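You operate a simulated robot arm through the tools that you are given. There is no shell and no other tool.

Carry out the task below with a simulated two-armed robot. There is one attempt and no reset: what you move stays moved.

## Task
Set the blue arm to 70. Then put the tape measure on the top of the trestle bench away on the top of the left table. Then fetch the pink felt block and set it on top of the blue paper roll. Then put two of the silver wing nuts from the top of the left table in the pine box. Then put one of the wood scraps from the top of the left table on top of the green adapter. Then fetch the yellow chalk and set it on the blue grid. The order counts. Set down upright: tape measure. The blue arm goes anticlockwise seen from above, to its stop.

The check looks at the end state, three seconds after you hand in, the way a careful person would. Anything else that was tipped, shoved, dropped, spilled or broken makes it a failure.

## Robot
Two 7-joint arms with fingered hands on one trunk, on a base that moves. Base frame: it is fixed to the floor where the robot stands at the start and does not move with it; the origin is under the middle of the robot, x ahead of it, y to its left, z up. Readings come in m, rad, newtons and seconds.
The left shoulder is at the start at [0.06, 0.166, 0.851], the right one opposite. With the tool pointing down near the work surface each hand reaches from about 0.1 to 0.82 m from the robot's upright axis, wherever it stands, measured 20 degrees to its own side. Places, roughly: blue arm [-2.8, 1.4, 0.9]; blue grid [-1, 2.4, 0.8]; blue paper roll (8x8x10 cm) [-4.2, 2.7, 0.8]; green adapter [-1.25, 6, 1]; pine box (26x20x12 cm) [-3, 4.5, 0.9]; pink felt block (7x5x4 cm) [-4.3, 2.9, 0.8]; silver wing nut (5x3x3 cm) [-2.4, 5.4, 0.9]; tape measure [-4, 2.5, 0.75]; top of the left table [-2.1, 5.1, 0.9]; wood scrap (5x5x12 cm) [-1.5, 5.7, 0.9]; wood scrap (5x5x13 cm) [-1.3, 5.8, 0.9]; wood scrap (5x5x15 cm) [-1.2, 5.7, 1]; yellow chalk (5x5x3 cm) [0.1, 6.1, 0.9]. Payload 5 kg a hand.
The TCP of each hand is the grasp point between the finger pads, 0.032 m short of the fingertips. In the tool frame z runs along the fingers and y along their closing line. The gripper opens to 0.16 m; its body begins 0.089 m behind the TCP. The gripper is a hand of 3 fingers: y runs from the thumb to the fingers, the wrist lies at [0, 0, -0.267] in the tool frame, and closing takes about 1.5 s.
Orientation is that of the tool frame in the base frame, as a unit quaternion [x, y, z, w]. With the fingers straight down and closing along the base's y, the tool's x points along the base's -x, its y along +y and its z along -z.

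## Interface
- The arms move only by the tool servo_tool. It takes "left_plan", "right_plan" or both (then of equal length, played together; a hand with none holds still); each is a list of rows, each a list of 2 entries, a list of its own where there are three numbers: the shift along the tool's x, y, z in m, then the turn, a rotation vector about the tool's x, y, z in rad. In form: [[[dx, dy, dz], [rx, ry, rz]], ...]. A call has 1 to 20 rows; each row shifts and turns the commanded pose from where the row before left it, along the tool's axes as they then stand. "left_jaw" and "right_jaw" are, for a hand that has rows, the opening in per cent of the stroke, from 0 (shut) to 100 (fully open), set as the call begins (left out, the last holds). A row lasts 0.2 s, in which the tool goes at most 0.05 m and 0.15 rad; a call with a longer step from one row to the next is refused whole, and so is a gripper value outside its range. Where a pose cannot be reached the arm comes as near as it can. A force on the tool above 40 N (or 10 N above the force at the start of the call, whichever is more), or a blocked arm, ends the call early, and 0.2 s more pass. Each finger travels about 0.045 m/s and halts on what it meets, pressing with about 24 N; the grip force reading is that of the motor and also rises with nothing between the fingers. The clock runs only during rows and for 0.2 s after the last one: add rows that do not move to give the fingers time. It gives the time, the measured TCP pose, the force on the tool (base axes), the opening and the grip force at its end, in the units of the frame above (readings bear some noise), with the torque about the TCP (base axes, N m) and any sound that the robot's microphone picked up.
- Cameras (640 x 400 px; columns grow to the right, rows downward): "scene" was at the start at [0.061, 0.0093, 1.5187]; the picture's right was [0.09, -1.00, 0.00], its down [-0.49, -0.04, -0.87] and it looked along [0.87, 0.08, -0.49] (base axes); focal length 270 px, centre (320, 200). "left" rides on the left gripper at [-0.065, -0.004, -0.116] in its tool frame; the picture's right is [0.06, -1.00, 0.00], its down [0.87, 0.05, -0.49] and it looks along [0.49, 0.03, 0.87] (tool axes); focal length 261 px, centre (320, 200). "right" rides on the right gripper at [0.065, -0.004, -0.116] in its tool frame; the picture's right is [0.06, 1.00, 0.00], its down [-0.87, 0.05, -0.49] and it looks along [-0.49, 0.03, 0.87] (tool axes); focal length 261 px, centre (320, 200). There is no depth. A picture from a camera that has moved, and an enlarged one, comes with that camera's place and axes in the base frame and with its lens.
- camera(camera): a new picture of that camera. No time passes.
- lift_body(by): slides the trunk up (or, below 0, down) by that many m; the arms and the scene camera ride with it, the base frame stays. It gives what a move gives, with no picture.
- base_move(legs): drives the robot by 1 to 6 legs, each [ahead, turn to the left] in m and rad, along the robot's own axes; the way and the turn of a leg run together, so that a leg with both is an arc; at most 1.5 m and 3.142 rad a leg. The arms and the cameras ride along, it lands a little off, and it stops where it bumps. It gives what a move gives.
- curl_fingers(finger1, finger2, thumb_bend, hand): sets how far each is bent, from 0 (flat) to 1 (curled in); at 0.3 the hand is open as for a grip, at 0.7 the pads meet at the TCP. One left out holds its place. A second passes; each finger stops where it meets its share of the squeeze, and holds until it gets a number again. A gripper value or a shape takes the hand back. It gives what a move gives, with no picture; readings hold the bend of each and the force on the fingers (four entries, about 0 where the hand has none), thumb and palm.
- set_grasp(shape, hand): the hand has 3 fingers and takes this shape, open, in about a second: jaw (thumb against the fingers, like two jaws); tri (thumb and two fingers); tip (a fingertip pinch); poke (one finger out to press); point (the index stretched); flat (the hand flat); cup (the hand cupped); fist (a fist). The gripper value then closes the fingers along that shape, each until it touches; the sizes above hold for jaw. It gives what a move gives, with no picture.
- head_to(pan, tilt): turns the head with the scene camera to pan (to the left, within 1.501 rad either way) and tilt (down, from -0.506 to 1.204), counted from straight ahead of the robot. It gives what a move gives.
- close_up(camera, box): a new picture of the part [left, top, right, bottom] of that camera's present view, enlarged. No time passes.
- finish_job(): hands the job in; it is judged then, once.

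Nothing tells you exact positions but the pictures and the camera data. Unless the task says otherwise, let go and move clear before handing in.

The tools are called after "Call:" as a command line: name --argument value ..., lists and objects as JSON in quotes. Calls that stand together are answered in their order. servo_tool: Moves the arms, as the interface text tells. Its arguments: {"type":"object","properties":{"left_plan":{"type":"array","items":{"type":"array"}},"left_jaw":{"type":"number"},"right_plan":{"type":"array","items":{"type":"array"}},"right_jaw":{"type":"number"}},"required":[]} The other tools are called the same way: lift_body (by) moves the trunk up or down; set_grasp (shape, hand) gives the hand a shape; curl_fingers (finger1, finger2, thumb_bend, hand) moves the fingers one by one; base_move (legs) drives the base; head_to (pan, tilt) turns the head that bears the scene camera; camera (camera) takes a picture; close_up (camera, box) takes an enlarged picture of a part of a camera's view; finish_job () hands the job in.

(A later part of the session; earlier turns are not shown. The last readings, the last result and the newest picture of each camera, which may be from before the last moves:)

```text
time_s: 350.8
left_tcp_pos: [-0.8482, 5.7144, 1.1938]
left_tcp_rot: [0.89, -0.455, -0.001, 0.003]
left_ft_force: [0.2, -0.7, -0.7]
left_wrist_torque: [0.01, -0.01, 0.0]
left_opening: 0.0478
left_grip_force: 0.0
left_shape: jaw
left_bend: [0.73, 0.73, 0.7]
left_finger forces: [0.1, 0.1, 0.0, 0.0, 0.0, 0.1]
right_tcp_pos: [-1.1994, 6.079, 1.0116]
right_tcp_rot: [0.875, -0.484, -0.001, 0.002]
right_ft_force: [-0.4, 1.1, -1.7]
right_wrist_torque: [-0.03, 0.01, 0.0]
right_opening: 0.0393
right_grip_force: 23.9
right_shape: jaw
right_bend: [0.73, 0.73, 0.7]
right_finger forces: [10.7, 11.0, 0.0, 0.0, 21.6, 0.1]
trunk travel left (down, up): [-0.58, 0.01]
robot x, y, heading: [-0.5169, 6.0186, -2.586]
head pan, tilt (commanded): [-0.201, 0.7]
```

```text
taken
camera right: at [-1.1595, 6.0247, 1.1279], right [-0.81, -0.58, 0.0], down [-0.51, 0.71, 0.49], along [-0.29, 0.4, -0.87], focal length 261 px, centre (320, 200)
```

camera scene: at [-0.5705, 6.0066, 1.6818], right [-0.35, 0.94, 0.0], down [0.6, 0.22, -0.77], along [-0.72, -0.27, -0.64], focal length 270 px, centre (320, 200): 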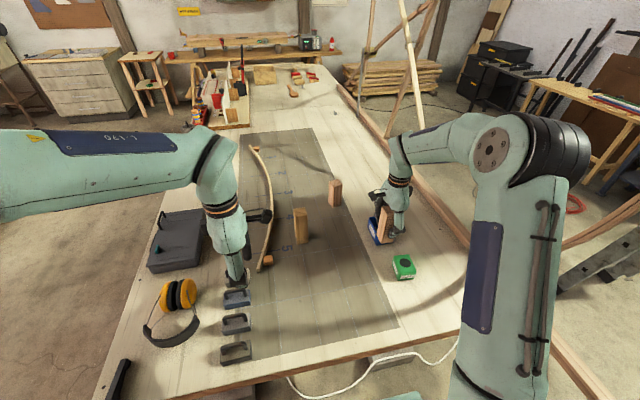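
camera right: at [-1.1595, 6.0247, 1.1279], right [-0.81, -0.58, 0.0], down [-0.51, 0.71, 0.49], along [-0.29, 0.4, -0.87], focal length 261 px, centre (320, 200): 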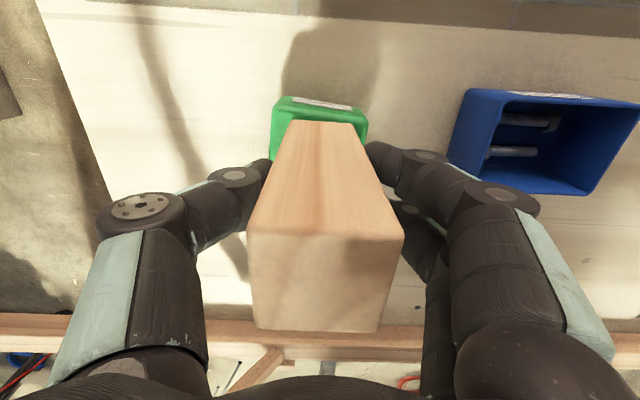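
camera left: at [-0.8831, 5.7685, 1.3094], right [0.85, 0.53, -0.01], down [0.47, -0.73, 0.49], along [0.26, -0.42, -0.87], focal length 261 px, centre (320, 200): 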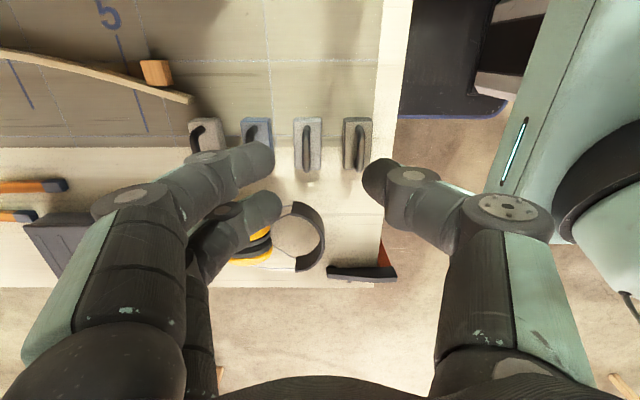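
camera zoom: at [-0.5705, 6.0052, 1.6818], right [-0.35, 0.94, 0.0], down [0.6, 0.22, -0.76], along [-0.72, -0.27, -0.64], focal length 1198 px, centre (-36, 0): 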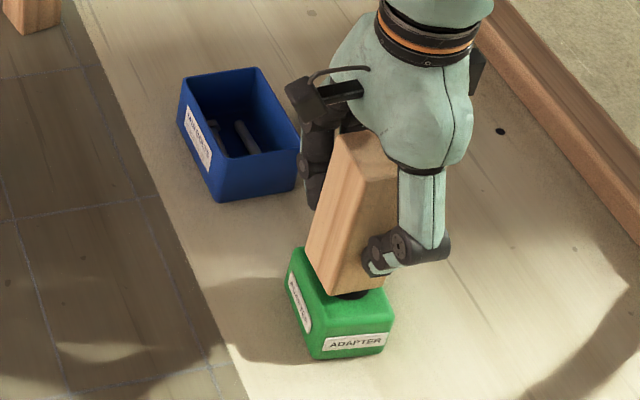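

Well centred. I lower in small steps until contact.

Call:
servo_tool --right_plan '[[[0, 0, 0.008], [0, 0, 0]], [[0, 0, 0.003], [0, 0, 0]], [[0, 0, 0], [0, 0, 0]]]'

Call:
servo_tool --right_plan '[[[0, 0, 0.002], [0, 0, 0]], [[0, 0, 0], [0, 0, 0]]]'

Call:
servo_tool --right_plan '[[[0, 0, 0.002], [0, 0, 0]], [[0, 0, 0], [0, 0, 0]]]'

```text
time_s: 351.6
left_tcp_pos: [-0.8481, 5.7146, 1.1942]
left_tcp_rot: [0.89, -0.456, -0.001, 0.002]
left_ft_force: [0.0, 0.5, -0.5]
left_wrist_torque: [-0.01, 0.02, 0.0]
left_opening: 0.0475
left_grip_force: 0.0
left_shape: jaw
left_bend: [0.73, 0.73, 0.7]
left_finger forces: [0.0, 0.1, 0.1, 0.1, 0.1, 0.1]
right_tcp_pos: [-1.1985, 6.0773, 1.0016]
right_tcp_rot: [0.875, -0.484, 0.0, 0.002]
right_ft_force: [0.0, 0.5, -0.8]
right_wrist_torque: [0.0, -0.02, 0.04]
right_opening: 0.0393
right_grip_force: 24.0
right_shape: jaw
right_bend: [0.73, 0.73, 0.7]
right_finger forces: [10.8, 11.0, 0.1, 0.0, 21.7, 0.1]
trunk travel left (down, up): [-0.58, 0.01]
robot x, y, heading: [-0.5153, 6.0199, -2.585]
head pan, tilt (commanded): [-0.201, 0.7]
```

```text
time_s: 352.2
left_tcp_pos: [-0.8488, 5.7144, 1.1942]
left_tcp_rot: [0.89, -0.455, -0.001, 0.002]
left_ft_force: [-0.7, -0.2, 0.4]
left_wrist_torque: [0.01, 0.0, -0.02]
left_opening: 0.0477
left_grip_force: 0.1
left_shape: jaw
left_bend: [0.73, 0.73, 0.7]
left_finger forces: [0.0, 0.1, 0.1, 0.0, 0.0, 0.0]
right_tcp_pos: [-1.1994, 6.0779, 0.9997]
right_tcp_rot: [0.875, -0.484, -0.003, 0.002]
right_ft_force: [0.6, -0.6, 6.0]
right_wrist_torque: [-0.03, 0.0, -0.04]
right_opening: 0.0393
right_grip_force: 24.0
right_shape: jaw
right_bend: [0.73, 0.73, 0.7]
right_finger forces: [11.3, 11.5, 0.1, 0.1, 23.3, 0.0]
trunk travel left (down, up): [-0.58, 0.01]
robot x, y, heading: [-0.513, 6.017, -2.59]
head pan, tilt (commanded): [-0.201, 0.7]
```

```text
time_s: 352.8
left_tcp_pos: [-0.8482, 5.7143, 1.1937]
left_tcp_rot: [0.89, -0.456, -0.002, 0.003]
left_ft_force: [-0.2, -0.6, -0.1]
left_wrist_torque: [0.01, 0.03, 0.01]
left_opening: 0.0479
left_grip_force: 0.0
left_shape: jaw
left_bend: [0.73, 0.73, 0.7]
left_finger forces: [0.1, 0.0, 0.0, 0.1, 0.1, 0.1]
right_tcp_pos: [-1.1984, 6.0781, 0.9991]
right_tcp_rot: [0.875, -0.484, -0.001, 0.002]
right_ft_force: [0.1, 1.0, 19.5]
right_wrist_torque: [0.07, -0.01, -0.01]
right_opening: 0.0397
right_grip_force: 23.2
right_shape: jaw
right_bend: [0.73, 0.73, 0.71]
right_finger forces: [13.4, 13.5, 0.0, 0.0, 27.5, 0.0]
trunk travel left (down, up): [-0.58, 0.01]
robot x, y, heading: [-0.5183, 6.0183, -2.587]
head pan, tilt (commanded): [-0.201, 0.7]
```

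Contact. I ease the pressure and look before releasing.

Call:
servo_tool --right_plan '[[[0, 0, -0.002], [0, 0, 0]], [[0, 0, 0], [0, 0, 0]]]'

Call:
close_up --camera "scene" --box '[360, 200, 440, 290]'

Call:
close_up --camera "right" --box '[220, 60, 440, 260]'

```text
time_s: 353.4
left_tcp_pos: [-0.8483, 5.7139, 1.1939]
left_tcp_rot: [0.89, -0.455, -0.001, 0.003]
left_ft_force: [0.0, -0.2, 0.4]
left_wrist_torque: [0.01, -0.01, 0.01]
left_opening: 0.0476
left_grip_force: 0.0
left_shape: jaw
left_bend: [0.73, 0.73, 0.7]
left_finger forces: [0.1, 0.0, 0.0, 0.1, 0.0, 0.1]
right_tcp_pos: [-1.2, 6.0776, 0.9995]
right_tcp_rot: [0.875, -0.484, 0.0, 0.002]
right_ft_force: [-0.3, 1.1, 9.5]
right_wrist_torque: [-0.02, 0.04, 0.02]
right_opening: 0.0397
right_grip_force: 23.3
right_shape: jaw
right_bend: [0.73, 0.73, 0.71]
right_finger forces: [13.1, 13.3, 0.0, 0.1, 25.8, 0.0]
trunk travel left (down, up): [-0.58, 0.01]
robot x, y, heading: [-0.5174, 6.0204, -2.583]
head pan, tilt (commanded): [-0.201, 0.7]
```

```text
4.44 times, centred on (400, 245) of scene
camera zoom: at [-0.5698, 6.0052, 1.6818], right [-0.35, 0.94, 0.0], down [0.6, 0.22, -0.77], along [-0.72, -0.27, -0.64], focal length 1198 px, centre (-36, 0)
```

zoom: 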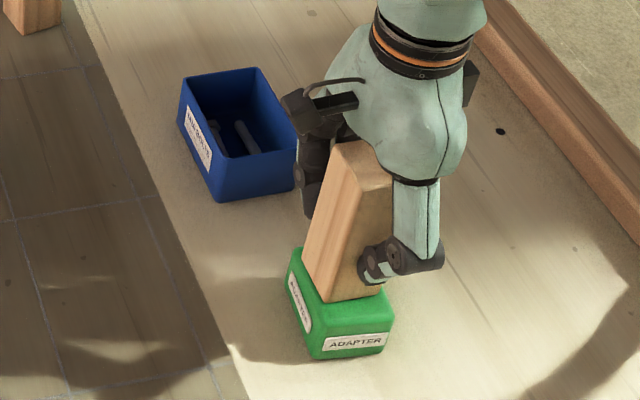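

```text
2.00 times, centred on (330, 160) of right
camera zoom: at [-1.1602, 6.0238, 1.1162], right [-0.81, -0.58, 0.0], down [-0.51, 0.71, 0.49], along [-0.29, 0.4, -0.87], focal length 521 px, centre (300, 280)
```

zoom: 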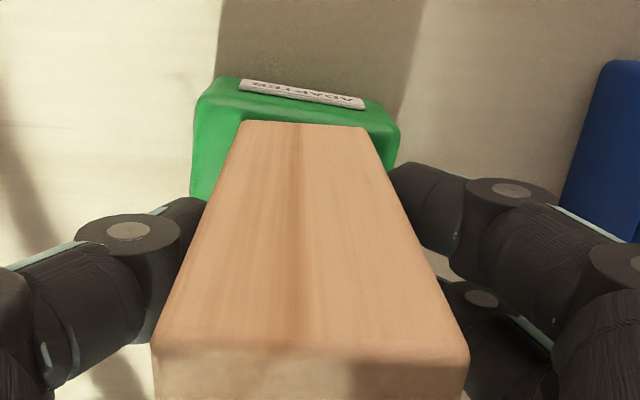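

The scrap stands squarely on the adapter. I release gently.

Call:
servo_tool --right_plan '[[[0, 0, -0.001], [0, 0, 0]], [[0, 0, 0], [0, 0, 0]], [[0, 0, 0], [0, 0, 0]], [[0, 0, 0], [0, 0, 0]], [[0, 0, 0], [0, 0, 0]]]' --right_jaw 48

Call:
camera --camera "right"

Call:
close_up --camera "scene" --box '[360, 200, 440, 290]'

```text
time_s: 354.6
left_tcp_pos: [-0.8485, 5.7142, 1.1941]
left_tcp_rot: [0.89, -0.456, -0.001, 0.002]
left_ft_force: [0.3, 0.4, -0.3]
left_wrist_torque: [0.03, 0.0, 0.0]
left_opening: 0.0479
left_grip_force: 0.1
left_shape: jaw
left_bend: [0.73, 0.73, 0.7]
left_finger forces: [0.0, 0.0, 0.0, 0.0, 0.0, 0.0]
right_tcp_pos: [-1.201, 6.0772, 1.0005]
right_tcp_rot: [0.875, -0.484, -0.001, 0.002]
right_ft_force: [0.1, 0.1, -0.5]
right_wrist_torque: [0.0, -0.02, 0.0]
right_opening: 0.0762
right_grip_force: 0.0
right_shape: jaw
right_bend: [0.73, 0.73, 0.7]
right_finger forces: [0.0, 0.0, 0.0, 0.0, 0.0, 0.0]
trunk travel left (down, up): [-0.58, 0.01]
robot x, y, heading: [-0.5138, 6.0184, -2.59]
head pan, tilt (commanded): [-0.201, 0.7]
```

```text
taken
camera right: at [-1.1609, 6.0242, 1.1172], right [-0.81, -0.58, 0.0], down [-0.51, 0.71, 0.49], along [-0.29, 0.4, -0.87], focal length 261 px, centre (320, 200)
```

right: 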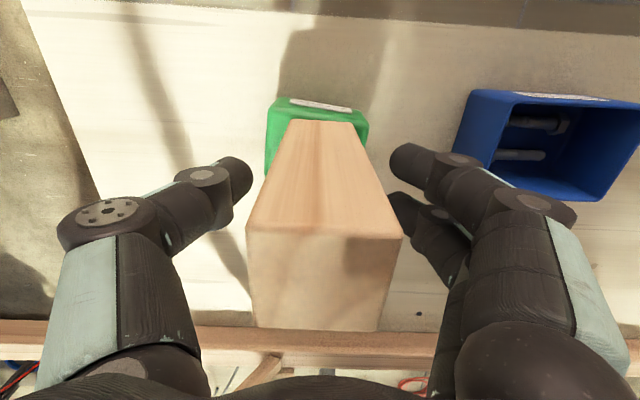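

```text
4.44 times, centred on (400, 245) of scene
camera zoom: at [-0.5705, 6.0053, 1.6818], right [-0.35, 0.94, 0.0], down [0.6, 0.22, -0.76], along [-0.72, -0.27, -0.64], focal length 1198 px, centre (-36, 0)
```

zoom: 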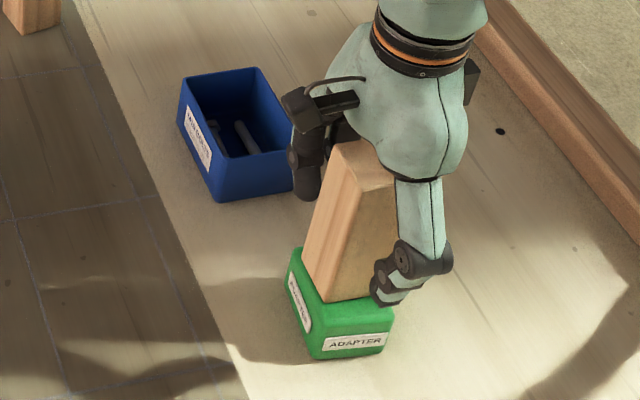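

Released and standing. I raise the hand straight up, clear of the scrap.

Call:
servo_tool --right_plan '[[[0, 0, -0.03], [0, 0, 0]], [[0, 0, -0.04], [0, 0, 0]], [[0, 0, -0.045], [0, 0, 0]], [[0, 0, -0.045], [0, 0, 0]], [[0, 0, -0.04], [0, 0, 0]], [[0.04, -0.02, 0], [0, 0, 0]], [[0.045, -0.02, 0], [0, 0, 0]], [[0.045, -0.02, 0], [0, 0, 0]]]'

Call:
close_up --camera "scene" --box '[270, 160, 450, 300]'

Call:
camera --camera "right"

```text
time_s: 356.4
left_tcp_pos: [-0.8464, 5.7143, 1.1943]
left_tcp_rot: [0.89, -0.456, -0.001, 0.002]
left_ft_force: [0.0, 0.3, 0.0]
left_wrist_torque: [0.04, 0.01, -0.02]
left_opening: 0.0475
left_grip_force: 0.0
left_shape: jaw
left_bend: [0.73, 0.73, 0.7]
left_finger forces: [0.0, 0.0, 0.1, 0.0, 0.1, 0.0]
right_tcp_pos: [-1.0775, 6.0006, 1.2022]
right_tcp_rot: [0.875, -0.485, -0.002, 0.002]
right_ft_force: [0.0, -0.4, -1.1]
right_wrist_torque: [0.01, 0.08, 0.0]
right_opening: 0.0763
right_grip_force: 0.0
right_shape: jaw
right_bend: [0.73, 0.73, 0.7]
right_finger forces: [0.0, 0.1, 0.0, 0.0, 0.0, 0.0]
trunk travel left (down, up): [-0.58, 0.01]
robot x, y, heading: [-0.5183, 6.0194, -2.587]
head pan, tilt (commanded): [-0.201, 0.7]
```

```text
2.86 times, centred on (360, 230) of scene
camera zoom: at [-0.5691, 6.0046, 1.6819], right [-0.35, 0.94, 0.0], down [0.6, 0.22, -0.77], along [-0.72, -0.27, -0.64], focal length 770 px, centre (206, 114)
```

zoom: 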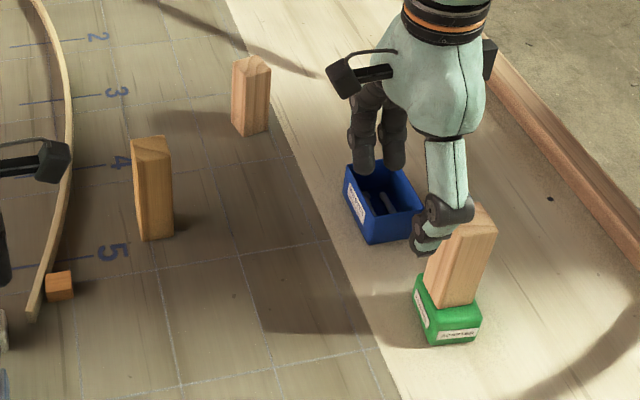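

```text
taken
camera right: at [-1.0377, 5.9465, 1.3183], right [-0.81, -0.58, 0.0], down [-0.51, 0.71, 0.49], along [-0.29, 0.4, -0.87], focal length 261 px, centre (320, 200)
```

right: 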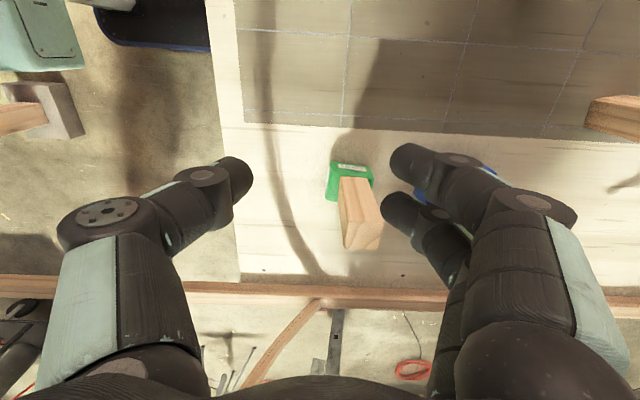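

The scrap stands on the green adapter. Last is the yellow chalk on the next table: I back out of the gap and go around to the front of that table.

Call:
base_move --legs '[[-0.12, 0], [0, 1.552], [1.22, 0], [0, 1.57], [0.45, 0], [0, 1.571]]'

Call:
head_to --pan 0.0 --tilt 0.6

Call:
camera --camera "scene"

```text
time_s: 377.6
left_tcp_pos: [0.3149, 5.5896, 1.1934]
left_tcp_rot: [-0.298, 0.955, 0.002, -0.001]
left_ft_force: [-0.3, -0.8, -0.4]
left_wrist_torque: [0.01, 0.0, 0.0]
left_opening: 0.0477
left_grip_force: 0.0
left_shape: jaw
left_bend: [0.73, 0.73, 0.7]
left_finger forces: [0.0, 0.0, 0.1, 0.0, 0.0, 0.0]
right_tcp_pos: [0.6071, 5.8143, 1.2018]
right_tcp_rot: [-0.267, 0.964, 0.001, -0.001]
right_ft_force: [-0.3, 0.0, -0.2]
right_wrist_torque: [0.02, -0.01, -0.03]
right_opening: 0.0765
right_grip_force: 0.1
right_shape: jaw
right_bend: [0.73, 0.73, 0.7]
right_finger forces: [0.1, 0.1, 0.1, 0.0, 0.1, 0.1]
trunk travel left (down, up): [-0.58, 0.01]
robot x, y, heading: [0.6134, 5.2518, 2.106]
head pan, tilt (commanded): [-0.201, 0.7]
```

```text
time_s: 378.3
left_tcp_pos: [0.3151, 5.5895, 1.1938]
left_tcp_rot: [-0.298, 0.954, 0.002, 0.0]
left_ft_force: [-0.1, 1.3, -0.1]
left_wrist_torque: [-0.02, 0.0, 0.01]
left_opening: 0.0477
left_grip_force: 0.1
left_shape: jaw
left_bend: [0.73, 0.73, 0.7]
left_finger forces: [0.0, 0.0, 0.0, 0.0, 0.1, 0.1]
right_tcp_pos: [0.6072, 5.8141, 1.2023]
right_tcp_rot: [-0.267, 0.964, 0.001, 0.0]
right_ft_force: [0.6, 0.7, 0.2]
right_wrist_torque: [-0.03, -0.02, -0.03]
right_opening: 0.0764
right_grip_force: 0.0
right_shape: jaw
right_bend: [0.73, 0.73, 0.7]
right_finger forces: [0.0, 0.0, 0.0, 0.0, 0.0, 0.0]
trunk travel left (down, up): [-0.58, 0.01]
robot x, y, heading: [0.6144, 5.2543, 2.11]
head pan, tilt (commanded): [0.0, 0.6]
```

```text
taken
camera scene: at [0.5839, 5.3033, 1.6904], right [0.86, 0.51, 0.0], down [0.29, -0.49, -0.82], along [-0.42, 0.71, -0.57], focal length 270 px, centre (320, 200)
```

scene: 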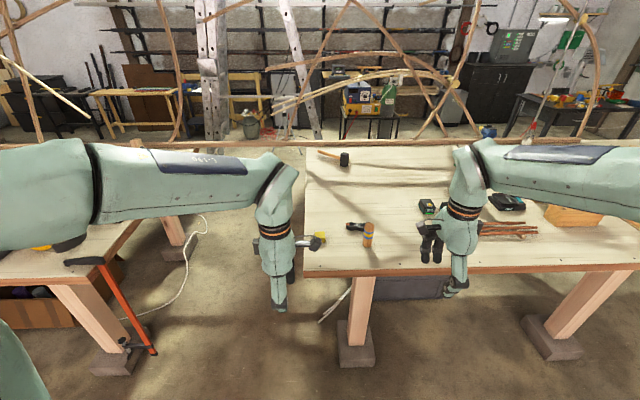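

The yellow chalk is straight ahead near the table's left corner, partly behind my left hand. I drive closer and look.

Call:
base_move --legs '[[0.26, 0]]'

Call:
servo_tool --left_plan '[[[0.04, 0, 0], [0, 0, 0]], [[0.04, 0, 0], [0, 0, 0]], [[0.04, 0, 0], [0, 0, 0]]]'

Call:
camera --camera "scene"

Call:
close_up --camera "scene" --box '[270, 200, 430, 320]'

Call:
camera --camera "left"

Call:
camera --camera "right"

```text
time_s: 380.2
left_tcp_pos: [0.1827, 5.8188, 1.1937]
left_tcp_rot: [-0.297, 0.955, 0.002, -0.001]
left_ft_force: [0.0, 0.0, 0.2]
left_wrist_torque: [-0.04, 0.02, 0.03]
left_opening: 0.0477
left_grip_force: 0.0
left_shape: jaw
left_bend: [0.73, 0.73, 0.7]
left_finger forces: [0.1, 0.0, 0.1, 0.0, 0.0, 0.0]
right_tcp_pos: [0.4738, 6.0413, 1.2013]
right_tcp_rot: [-0.267, 0.964, 0.0, 0.0]
right_ft_force: [0.3, -0.6, -0.8]
right_wrist_torque: [-0.03, 0.02, -0.05]
right_opening: 0.0764
right_grip_force: 0.0
right_shape: jaw
right_bend: [0.73, 0.73, 0.7]
right_finger forces: [0.0, 0.0, 0.0, 0.1, 0.0, 0.0]
trunk travel left (down, up): [-0.58, 0.01]
robot x, y, heading: [0.4787, 5.4802, 2.104]
head pan, tilt (commanded): [0.0, 0.6]
```

```text
time_s: 381.0
left_tcp_pos: [0.0837, 5.7491, 1.1929]
left_tcp_rot: [-0.297, 0.955, 0.003, 0.0]
left_ft_force: [0.1, -0.3, 0.5]
left_wrist_torque: [0.04, -0.03, 0.03]
left_opening: 0.0479
left_grip_force: 0.1
left_shape: jaw
left_bend: [0.73, 0.73, 0.7]
left_finger forces: [0.1, 0.0, 0.0, 0.0, 0.1, 0.0]
right_tcp_pos: [0.4731, 6.0397, 1.203]
right_tcp_rot: [-0.267, 0.964, 0.002, 0.001]
right_ft_force: [-0.3, -0.8, 0.0]
right_wrist_torque: [0.04, -0.05, 0.01]
right_opening: 0.0763
right_grip_force: 0.0
right_shape: jaw
right_bend: [0.73, 0.73, 0.7]
right_finger forces: [0.0, 0.1, 0.1, 0.0, 0.0, 0.0]
trunk travel left (down, up): [-0.58, 0.01]
robot x, y, heading: [0.4761, 5.4809, 2.106]
head pan, tilt (commanded): [0.0, 0.6]
```

```text
taken
camera scene: at [0.4483, 5.5284, 1.6905], right [0.86, 0.51, 0.0], down [0.29, -0.49, -0.83], along [-0.42, 0.71, -0.56], focal length 270 px, centre (320, 200)
```

scene: 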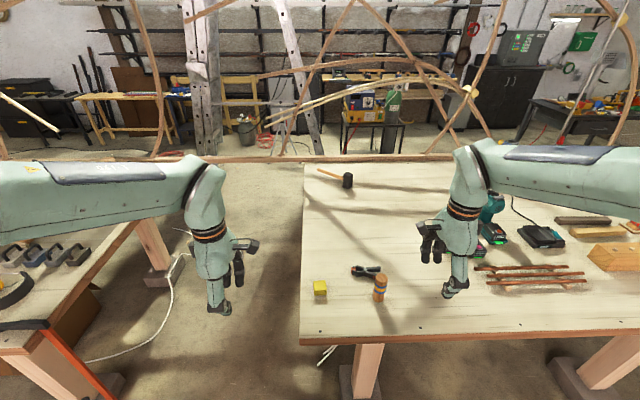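

```text
3.33 times, centred on (350, 260) of scene
camera zoom: at [0.4483, 5.5284, 1.6905], right [0.86, 0.51, 0.0], down [0.29, -0.49, -0.83], along [-0.42, 0.71, -0.56], focal length 898 px, centre (220, 0)
```

zoom: 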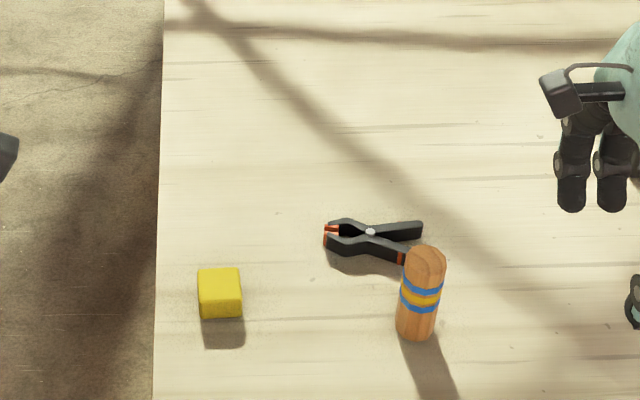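

```text
taken
camera left: at [0.1391, 5.7808, 1.3087], right [0.52, -0.86, -0.01], down [-0.75, -0.45, 0.49], along [-0.42, -0.25, -0.87], focal length 261 px, centre (320, 200)
```

left: 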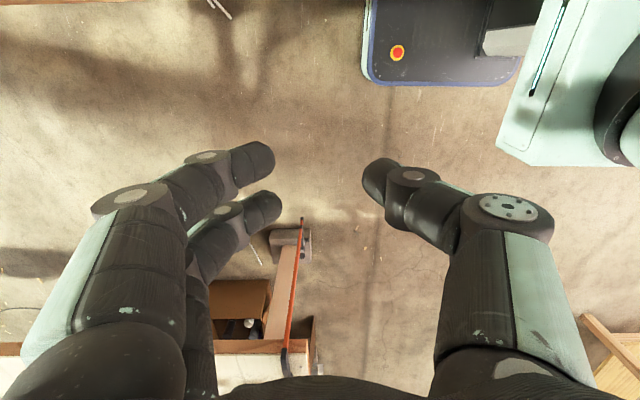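

```text
taken
camera right: at [0.4199, 6.0009, 1.3183], right [-0.57, 0.82, 0.0], down [0.72, 0.49, 0.49], along [0.4, 0.28, -0.87], focal length 261 px, centre (320, 200)
```

right: 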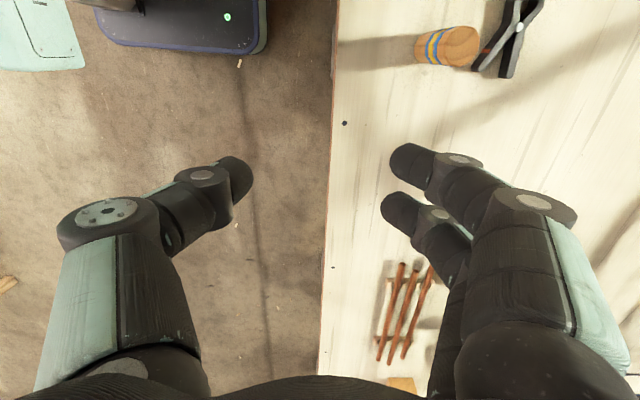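

The chalk sits at about (0.133, 6.060) with nothing close around it. I bring the left hand over it, fingers closing front to back.

Call:
servo_tool --left_plan '[[[-0.031, 0.0326, 0.018], [0, 0, 0]], [[-0.031, 0.0326, 0.018], [0, 0, 0]], [[-0.031, 0.0326, 0.018], [0, 0, 0]], [[-0.031, 0.0326, 0.018], [0, 0, 0]], [[-0.031, 0.0326, 0.018], [0, 0, 0]], [[-0.031, 0.0326, 0.018], [0, 0, 0]], [[-0.031, 0.0326, 0.018], [0, 0, 0]], [[0, 0, 0.04], [0, 0, 0]], [[0, 0, 0.03], [0, 0, 0]]]' --left_jaw 60

Call:
camera --camera "left"

Call:
close_up --camera "scene" --box '[240, 180, 430, 320]'

```text
time_s: 383.0
left_tcp_pos: [0.1325, 6.0609, 0.9983]
left_tcp_rot: [-0.298, 0.955, 0.002, 0.0]
left_ft_force: [-0.4, 0.1, 0.5]
left_wrist_torque: [0.01, 0.02, 0.0]
left_opening: 0.0955
left_grip_force: 0.0
left_shape: jaw
left_bend: [0.71, 0.71, 0.7]
left_finger forces: [0.1, 0.0, 0.0, 0.1, 0.1, 0.0]
right_tcp_pos: [0.4741, 6.0421, 1.2013]
right_tcp_rot: [-0.267, 0.964, 0.001, -0.001]
right_ft_force: [-0.8, 0.5, 0.5]
right_wrist_torque: [0.04, 0.02, -0.04]
right_opening: 0.0763
right_grip_force: 0.0
right_shape: jaw
right_bend: [0.73, 0.73, 0.7]
right_finger forces: [0.0, 0.1, 0.0, 0.0, 0.0, 0.0]
trunk travel left (down, up): [-0.58, 0.01]
robot x, y, heading: [0.4782, 5.4752, 2.103]
head pan, tilt (commanded): [0.0, 0.6]
```

```text
taken
camera left: at [0.1893, 6.0922, 1.1134], right [0.52, -0.86, 0.0], down [-0.74, -0.45, 0.49], along [-0.42, -0.25, -0.87], focal length 261 px, centre (320, 200)
```

left: 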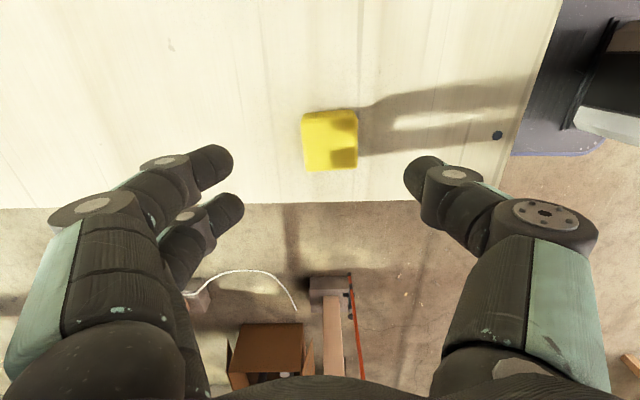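

```text
2.86 times, centred on (335, 250) of scene
camera zoom: at [0.4499, 5.5306, 1.6904], right [0.86, 0.51, 0.0], down [0.29, -0.49, -0.82], along [-0.42, 0.71, -0.57], focal length 770 px, centre (277, 57)
```

zoom: 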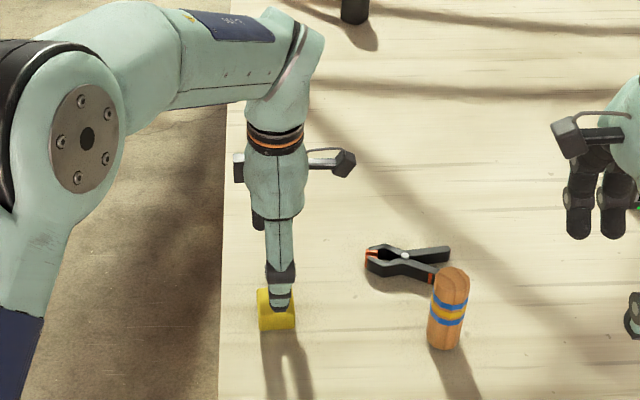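

The chalk is about 1 cm toward the thumb. I shift accordingly and lower to grasp height.

Call:
servo_tool --left_plan '[[[-0.003, -0.01, 0.03], [0, 0, 0]], [[0, 0, 0.03], [0, 0, 0]], [[0, 0, 0.022], [0, 0, 0]]]'

Call:
camera --camera "left"

```text
time_s: 383.8
left_tcp_pos: [0.1406, 6.055, 0.914]
left_tcp_rot: [-0.297, 0.955, 0.003, -0.001]
left_ft_force: [0.5, 0.5, 0.7]
left_wrist_torque: [-0.01, 0.02, 0.0]
left_opening: 0.0955
left_grip_force: 0.0
left_shape: jaw
left_bend: [0.71, 0.71, 0.7]
left_finger forces: [0.0, 0.0, 0.0, 0.1, 0.1, 0.0]
right_tcp_pos: [0.4731, 6.041, 1.2013]
right_tcp_rot: [-0.266, 0.964, 0.001, -0.001]
right_ft_force: [0.0, 0.0, 0.4]
right_wrist_torque: [-0.02, -0.02, 0.0]
right_opening: 0.076
right_grip_force: 0.0
right_shape: jaw
right_bend: [0.73, 0.73, 0.7]
right_finger forces: [0.0, 0.0, 0.1, 0.0, 0.0, 0.0]
trunk travel left (down, up): [-0.58, 0.01]
robot x, y, heading: [0.4806, 5.4766, 2.103]
head pan, tilt (commanded): [0.0, 0.6]
```

```text
taken
camera left: at [0.1974, 6.0863, 1.0296], right [0.52, -0.86, -0.01], down [-0.74, -0.45, 0.49], along [-0.42, -0.25, -0.87], focal length 261 px, centre (320, 200)
```

left: 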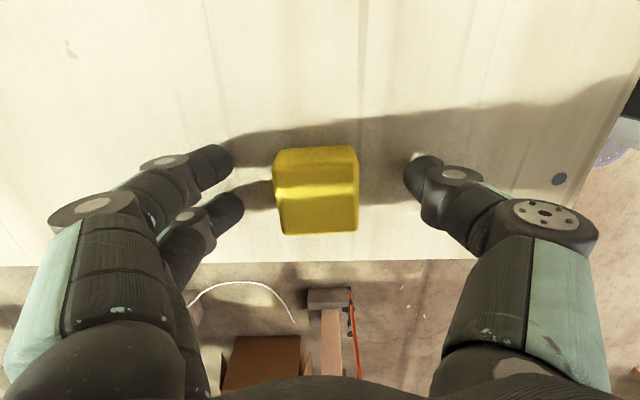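

The chalk lies centred between the fingers. I close and lift.

Call:
servo_tool --left_plan '[[[0, 0, 0.002], [0, 0, 0]], [[0, 0, 0], [0, 0, 0]], [[0, 0, 0], [0, 0, 0]], [[0, 0, 0], [0, 0, 0]], [[0, 0, 0], [0, 0, 0]], [[0, 0, 0], [0, 0, 0]], [[0, 0, 0], [0, 0, 0]]]' --left_jaw 5

Call:
servo_tool --left_plan '[[[0, 0, -0.015], [0, 0, 0]], [[0, 0, -0.03], [0, 0, 0]], [[0, 0, -0.04], [0, 0, 0]], [[0, 0, -0.04], [0, 0, 0]]]'

Call:
camera --camera "left"

Call:
close_up --camera "scene" --box '[240, 180, 430, 320]'

```text
time_s: 385.4
left_tcp_pos: [0.1409, 6.0541, 0.9137]
left_tcp_rot: [-0.296, 0.955, 0.003, -0.001]
left_ft_force: [1.2, -0.7, 1.7]
left_wrist_torque: [-0.04, -0.05, -0.01]
left_opening: 0.04
left_grip_force: 23.8
left_shape: jaw
left_bend: [0.73, 0.73, 0.7]
left_finger forces: [10.3, 10.8, 0.0, 0.1, 23.4, 0.0]
right_tcp_pos: [0.474, 6.0404, 1.201]
right_tcp_rot: [-0.267, 0.964, 0.001, -0.001]
right_ft_force: [0.1, -0.4, 0.8]
right_wrist_torque: [0.05, 0.0, 0.02]
right_opening: 0.0762
right_grip_force: 0.0
right_shape: jaw
right_bend: [0.73, 0.73, 0.7]
right_finger forces: [0.0, 0.0, 0.1, 0.1, 0.0, 0.0]
trunk travel left (down, up): [-0.58, 0.01]
robot x, y, heading: [0.4787, 5.4818, 2.106]
head pan, tilt (commanded): [0.0, 0.6]
```

```text
time_s: 386.4
left_tcp_pos: [0.1406, 6.0522, 1.0388]
left_tcp_rot: [-0.298, 0.955, 0.002, -0.001]
left_ft_force: [0.9, 0.0, -0.3]
left_wrist_torque: [0.0, 0.01, -0.05]
left_opening: 0.0399
left_grip_force: 24.2
left_shape: jaw
left_bend: [0.73, 0.73, 0.7]
left_finger forces: [10.7, 11.1, 0.0, 0.0, 21.8, 0.0]
right_tcp_pos: [0.4738, 6.0406, 1.2011]
right_tcp_rot: [-0.266, 0.964, 0.002, 0.0]
right_ft_force: [1.0, -0.5, 0.0]
right_wrist_torque: [0.08, 0.03, 0.01]
right_opening: 0.0763
right_grip_force: 0.1
right_shape: jaw
right_bend: [0.73, 0.73, 0.7]
right_finger forces: [0.0, 0.0, 0.1, 0.1, 0.0, 0.0]
trunk travel left (down, up): [-0.58, 0.01]
robot x, y, heading: [0.4756, 5.4768, 2.106]
head pan, tilt (commanded): [0.0, 0.6]
```

```text
taken
camera left: at [0.198, 6.0842, 1.1548], right [0.52, -0.86, 0.0], down [-0.74, -0.45, 0.49], along [-0.42, -0.25, -0.87], focal length 261 px, centre (320, 200)
```

left: 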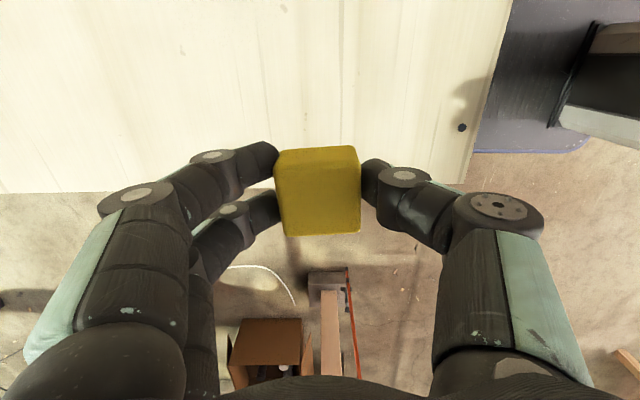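

```text
2.86 times, centred on (335, 250) of scene
camera zoom: at [0.45, 5.529, 1.6904], right [0.86, 0.51, 0.0], down [0.29, -0.49, -0.83], along [-0.42, 0.71, -0.56], focal length 770 px, centre (277, 57)
```

zoom: 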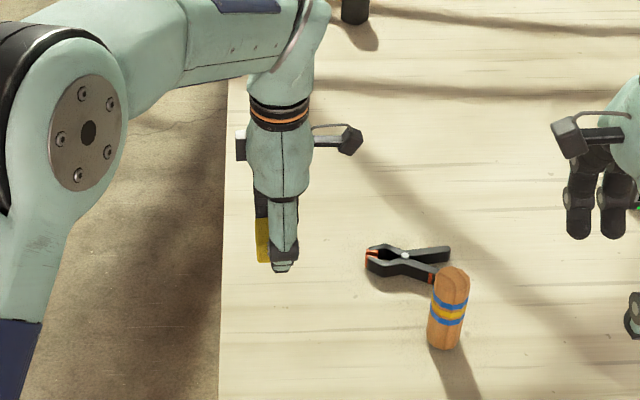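

The chalk is held firmly. I retract it, back away from the table and drive toward the near workbench with the blue grid.

Call:
servo_tool --left_plan '[[[0, -0.03, -0.035], [0, 0, 0]], [[0, -0.036, -0.03], [0, 0, 0]], [[0, -0.036, -0.03], [0, 0, 0]], [[0, -0.036, -0.03], [0, 0, 0]], [[0, -0.036, -0.02], [0, 0, 0]], [[0.03, -0.03, 0], [0, 0, 0]]]'

Call:
base_move --legs '[[-0.26, 0], [0, 1.896], [1.25, 0], [1.15, 0]]'

Call:
head_to --pan 0.4 --tilt 0.45

Call:
camera --camera "scene"

```text
time_s: 387.8
left_tcp_pos: [0.2334, 5.8658, 1.1833]
left_tcp_rot: [-0.297, 0.955, 0.003, -0.001]
left_ft_force: [0.1, -0.5, -0.3]
left_wrist_torque: [0.03, -0.04, 0.03]
left_opening: 0.0396
left_grip_force: 24.1
left_shape: jaw
left_bend: [0.73, 0.73, 0.7]
left_finger forces: [10.5, 11.1, 0.1, 0.0, 21.8, 0.0]
right_tcp_pos: [0.4723, 6.0392, 1.2028]
right_tcp_rot: [-0.266, 0.964, 0.002, 0.0]
right_ft_force: [-0.4, -0.2, 0.0]
right_wrist_torque: [0.01, -0.05, -0.02]
right_opening: 0.0762
right_grip_force: 0.1
right_shape: jaw
right_bend: [0.73, 0.73, 0.7]
right_finger forces: [0.0, 0.1, 0.0, 0.1, 0.1, 0.0]
trunk travel left (down, up): [-0.58, 0.01]
robot x, y, heading: [0.4779, 5.4804, 2.099]
head pan, tilt (commanded): [0.0, 0.6]
```

```text
time_s: 405.6
left_tcp_pos: [-1.2327, 3.0876, 1.1827]
left_tcp_rot: [0.951, -0.31, -0.001, 0.003]
left_ft_force: [-0.3, -0.5, -0.9]
left_wrist_torque: [0.03, -0.01, 0.01]
left_opening: 0.0396
left_grip_force: 24.2
left_shape: jaw
left_bend: [0.73, 0.73, 0.7]
left_finger forces: [10.5, 10.8, 0.0, 0.0, 21.2, 0.0]
right_tcp_pos: [-1.4733, 3.2555, 1.2008]
right_tcp_rot: [0.941, -0.339, -0.001, 0.002]
right_ft_force: [0.0, -0.3, 0.4]
right_wrist_torque: [0.01, -0.01, -0.01]
right_opening: 0.0764
right_grip_force: 0.2
right_shape: jaw
right_bend: [0.73, 0.73, 0.7]
right_finger forces: [0.0, 0.0, 0.0, 0.1, 0.0, 0.0]
trunk travel left (down, up): [-0.58, 0.01]
robot x, y, heading: [-0.949, 3.4479, -2.266]
head pan, tilt (commanded): [0.0, 0.6]
```

```text
time_s: 406.5
left_tcp_pos: [-1.2322, 3.0875, 1.1829]
left_tcp_rot: [0.951, -0.309, 0.0, 0.002]
left_ft_force: [-0.7, 0.1, -0.7]
left_wrist_torque: [0.0, 0.04, 0.0]
left_opening: 0.0394
left_grip_force: 23.9
left_shape: jaw
left_bend: [0.73, 0.73, 0.7]
left_finger forces: [10.4, 10.8, 0.0, 0.1, 21.2, 0.0]
right_tcp_pos: [-1.4735, 3.2558, 1.2025]
right_tcp_rot: [0.94, -0.34, -0.001, 0.002]
right_ft_force: [-0.3, -0.3, -0.4]
right_wrist_torque: [-0.03, 0.06, -0.03]
right_opening: 0.0763
right_grip_force: 0.0
right_shape: jaw
right_bend: [0.73, 0.73, 0.7]
right_finger forces: [0.1, 0.0, 0.0, 0.0, 0.1, 0.0]
trunk travel left (down, up): [-0.58, 0.01]
robot x, y, heading: [-0.945, 3.4454, -2.271]
head pan, tilt (commanded): [0.4, 0.45]
```

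```text
taken
camera scene: at [-0.9524, 3.3837, 1.704], right [-0.96, 0.29, 0.0], down [0.13, 0.42, -0.9], along [-0.27, -0.86, -0.44], focal length 270 px, centre (320, 200)
```

scene: 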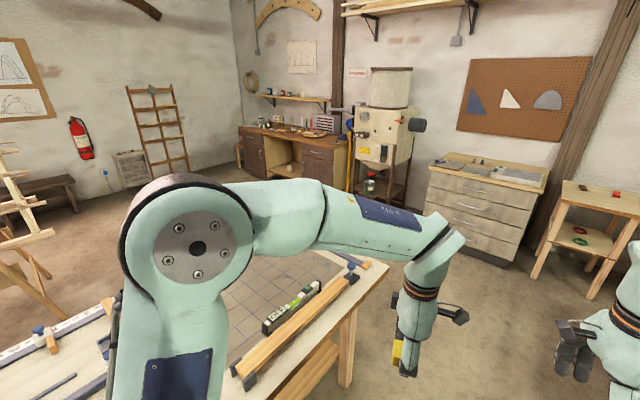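

The workbench lies to my left. I turn toward it and look for the blue grid.

Call:
base_move --legs '[[0, 0.9]]'

Call:
head_to --pan 0.0 --tilt 0.65

Call:
camera --camera "scene"

```text
time_s: 409.3
left_tcp_pos: [-0.8373, 2.9999, 1.183]
left_tcp_rot: [0.99, 0.139, 0.001, 0.002]
left_ft_force: [0.4, -0.5, -1.3]
left_wrist_torque: [0.01, 0.05, 0.0]
left_opening: 0.0392
left_grip_force: 24.0
left_shape: jaw
left_bend: [0.73, 0.73, 0.7]
left_finger forces: [10.2, 10.7, 0.1, 0.1, 21.0, 0.0]
right_tcp_pos: [-1.1197, 2.9141, 1.2012]
right_tcp_rot: [0.994, 0.106, 0.0, 0.001]
right_ft_force: [0.2, -0.6, 0.3]
right_wrist_torque: [-0.01, -0.01, 0.0]
right_opening: 0.0764
right_grip_force: 0.0
right_shape: jaw
right_bend: [0.73, 0.73, 0.7]
right_finger forces: [0.1, 0.1, 0.1, 0.0, 0.0, 0.1]
trunk travel left (down, up): [-0.58, 0.01]
robot x, y, heading: [-0.9456, 3.4492, -1.363]
head pan, tilt (commanded): [0.4, 0.45]
```

```text
time_s: 410.2
left_tcp_pos: [-0.8368, 2.9996, 1.1831]
left_tcp_rot: [0.99, 0.138, 0.0, 0.003]
left_ft_force: [-0.3, 0.6, -1.1]
left_wrist_torque: [0.01, 0.03, 0.0]
left_opening: 0.039
left_grip_force: 23.3
left_shape: jaw
left_bend: [0.73, 0.73, 0.7]
left_finger forces: [10.3, 10.7, 0.0, 0.0, 21.0, 0.0]
right_tcp_pos: [-1.1203, 2.9142, 1.202]
right_tcp_rot: [0.994, 0.106, 0.0, 0.002]
right_ft_force: [0.7, 0.1, -0.2]
right_wrist_torque: [-0.01, 0.0, -0.04]
right_opening: 0.0761
right_grip_force: 0.1
right_shape: jaw
right_bend: [0.73, 0.73, 0.7]
right_finger forces: [0.0, 0.0, 0.0, 0.1, 0.0, 0.1]
trunk travel left (down, up): [-0.58, 0.01]
robot x, y, heading: [-0.9448, 3.4473, -1.366]
head pan, tilt (commanded): [0.0, 0.649]
```

```text
taken
camera scene: at [-0.9325, 3.3929, 1.6862], right [-0.98, -0.21, 0.0], down [-0.13, 0.59, -0.8], along [0.17, -0.78, -0.6], focal length 270 px, centre (320, 200)
```

scene: 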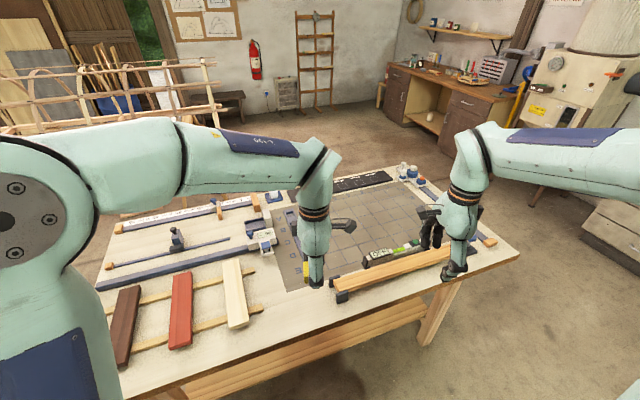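

I see a gridded mat in the middle of the bench. I zoom in to make sure it's the blue grid and what lies on it.

Call:
close_up --camera "scene" --box '[240, 150, 480, 310]'

Call:
close_up --camera "scene" --box '[80, 180, 320, 360]'

Call:
camera --camera "right"

Call:
camera --camera "left"

```text
2.50 times, centred on (360, 230) of scene
camera zoom: at [-0.9325, 3.3929, 1.6862], right [-0.98, -0.21, 0.0], down [-0.13, 0.59, -0.8], along [0.17, -0.78, -0.6], focal length 674 px, centre (220, 125)
```

zoom: 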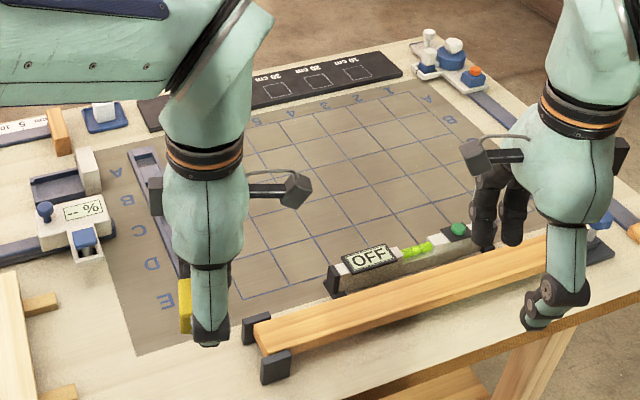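

```text
2.22 times, centred on (200, 270) of scene
camera zoom: at [-0.9325, 3.3929, 1.6862], right [-0.98, -0.21, 0.0], down [-0.13, 0.59, -0.8], along [0.17, -0.78, -0.6], focal length 599 px, centre (587, 44)
```

zoom: 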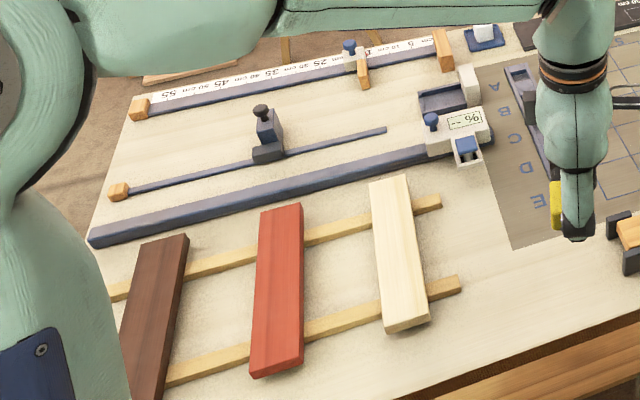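

```text
taken
camera right: at [-1.0567, 2.931, 1.3179], right [0.27, -0.96, 0.0], down [-0.84, -0.24, 0.49], along [-0.47, -0.14, -0.87], focal length 261 px, centre (320, 200)
```

right: 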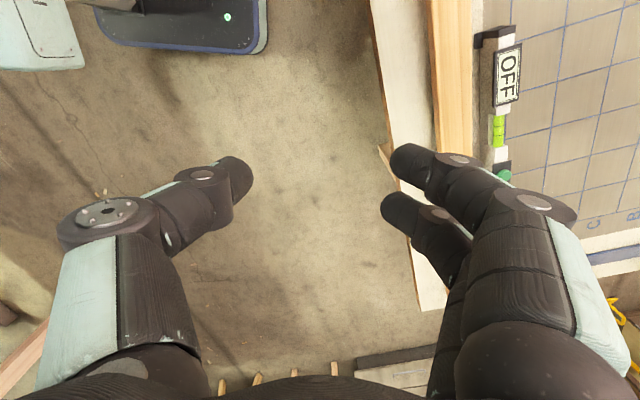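

```text
taken
camera left: at [-0.9018, 2.9849, 1.2988], right [-0.21, 0.98, -0.01], down [0.85, 0.19, 0.49], along [0.48, 0.1, -0.87], focal length 261 px, centre (320, 200)
```

left: 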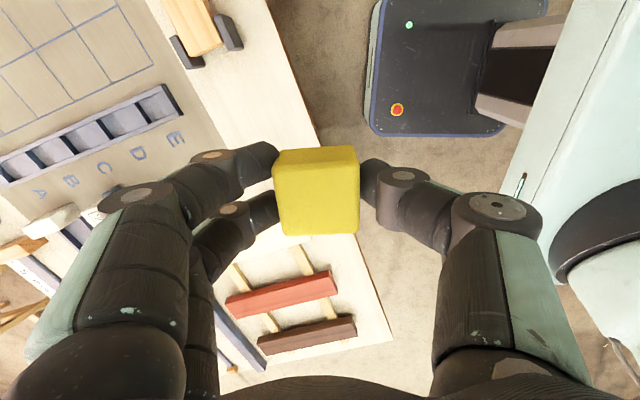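

It's the 5×5 grid with blue lines (letters A–E, numbers 1–5), on the bench top at z≈0.83. I reposition squarely in front of the grid for a clear view.

Call:
base_move --legs '[[0, -1.236], [0.62, 0], [0, 1.565]]'

Call:
servo_tool --left_plan '[[[0.045, 0, 0], [0, 0, 0]], [[0.045, 0, 0], [0, 0, 0]], [[0.045, 0, 0], [0, 0, 0]]]'

Call:
head_to --pan 0.0 --tilt 0.75

Call:
camera --camera "scene"

Call:
close_up --camera "scene" --box '[200, 130, 480, 330]'

```text
time_s: 420.8
left_tcp_pos: [-1.2518, 2.7371, 1.1823]
left_tcp_rot: [0.958, 0.286, 0.001, 0.002]
left_ft_force: [-0.2, 0.3, -0.2]
left_wrist_torque: [-0.01, 0.03, 0.01]
left_opening: 0.039
left_grip_force: 24.1
left_shape: jaw
left_bend: [0.73, 0.73, 0.7]
left_finger forces: [10.0, 10.5, 0.1, 0.0, 20.7, 0.0]
right_tcp_pos: [-1.4956, 2.5718, 1.2019]
right_tcp_rot: [0.967, 0.255, 0.0, 0.002]
right_ft_force: [0.2, -0.9, -0.4]
right_wrist_torque: [-0.01, 0.0, 0.03]
right_opening: 0.0764
right_grip_force: 0.0
right_shape: jaw
right_bend: [0.73, 0.73, 0.7]
right_finger forces: [0.1, 0.0, 0.1, 0.0, 0.1, 0.0]
trunk travel left (down, up): [-0.58, 0.01]
robot x, y, heading: [-1.4876, 3.1356, -1.057]
head pan, tilt (commanded): [0.0, 0.649]
```

```text
time_s: 421.6
left_tcp_pos: [-1.1369, 2.8144, 1.185]
left_tcp_rot: [0.958, 0.286, 0.0, 0.003]
left_ft_force: [0.3, 0.3, -1.1]
left_wrist_torque: [-0.01, 0.03, -0.01]
left_opening: 0.0386
left_grip_force: 23.3
left_shape: jaw
left_bend: [0.73, 0.73, 0.7]
left_finger forces: [10.1, 10.5, 0.1, 0.1, 20.5, 0.1]
right_tcp_pos: [-1.4935, 2.5741, 1.2022]
right_tcp_rot: [0.967, 0.256, 0.001, 0.001]
right_ft_force: [0.0, 0.7, -0.5]
right_wrist_torque: [-0.02, 0.05, -0.01]
right_opening: 0.0763
right_grip_force: 0.0
right_shape: jaw
right_bend: [0.73, 0.73, 0.7]
right_finger forces: [0.0, 0.0, 0.1, 0.1, 0.1, 0.1]
trunk travel left (down, up): [-0.58, 0.01]
robot x, y, heading: [-1.485, 3.132, -1.059]
head pan, tilt (commanded): [0.0, 0.649]
```

```text
time_s: 422.3
left_tcp_pos: [-1.1379, 2.8124, 1.1849]
left_tcp_rot: [0.958, 0.286, 0.001, 0.003]
left_ft_force: [0.7, -1.0, -0.1]
left_wrist_torque: [-0.01, 0.02, -0.04]
left_opening: 0.0387
left_grip_force: 23.6
left_shape: jaw
left_bend: [0.73, 0.73, 0.7]
left_finger forces: [10.2, 10.5, 0.2, 0.0, 20.5, 0.0]
right_tcp_pos: [-1.496, 2.5706, 1.2011]
right_tcp_rot: [0.967, 0.255, 0.0, 0.002]
right_ft_force: [0.7, 0.2, 0.0]
right_wrist_torque: [-0.02, 0.02, -0.02]
right_opening: 0.0762
right_grip_force: 0.0
right_shape: jaw
right_bend: [0.73, 0.73, 0.7]
right_finger forces: [0.1, 0.0, 0.0, 0.0, 0.0, 0.1]
trunk travel left (down, up): [-0.58, 0.01]
robot x, y, heading: [-1.4868, 3.1319, -1.056]
head pan, tilt (commanded): [0.0, 0.75]
```

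```text
taken
camera scene: at [-1.4613, 3.0875, 1.6776], right [-0.87, -0.49, 0.0], down [-0.33, 0.6, -0.73], along [0.36, -0.64, -0.68], focal length 270 px, centre (320, 200)
```

scene: 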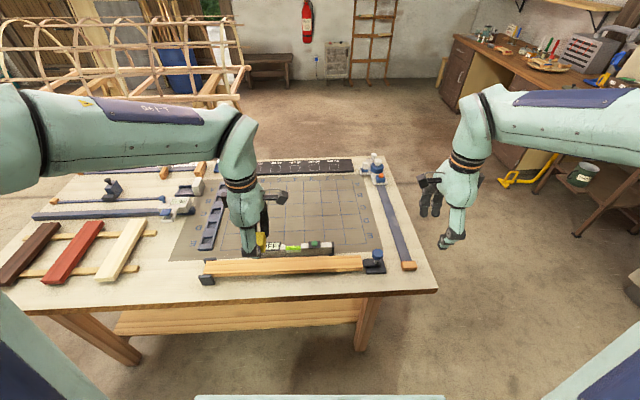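

```text
2.00 times, centred on (340, 230) of scene
camera zoom: at [-1.4613, 3.0875, 1.6776], right [-0.87, -0.49, 0.0], down [-0.33, 0.6, -0.73], along [0.36, -0.64, -0.68], focal length 539 px, centre (280, 140)
```

zoom: 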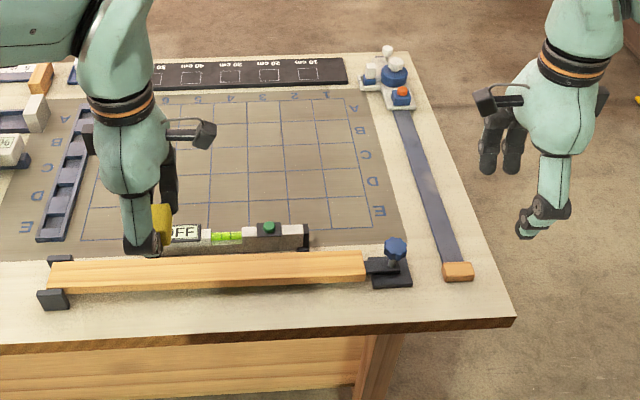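

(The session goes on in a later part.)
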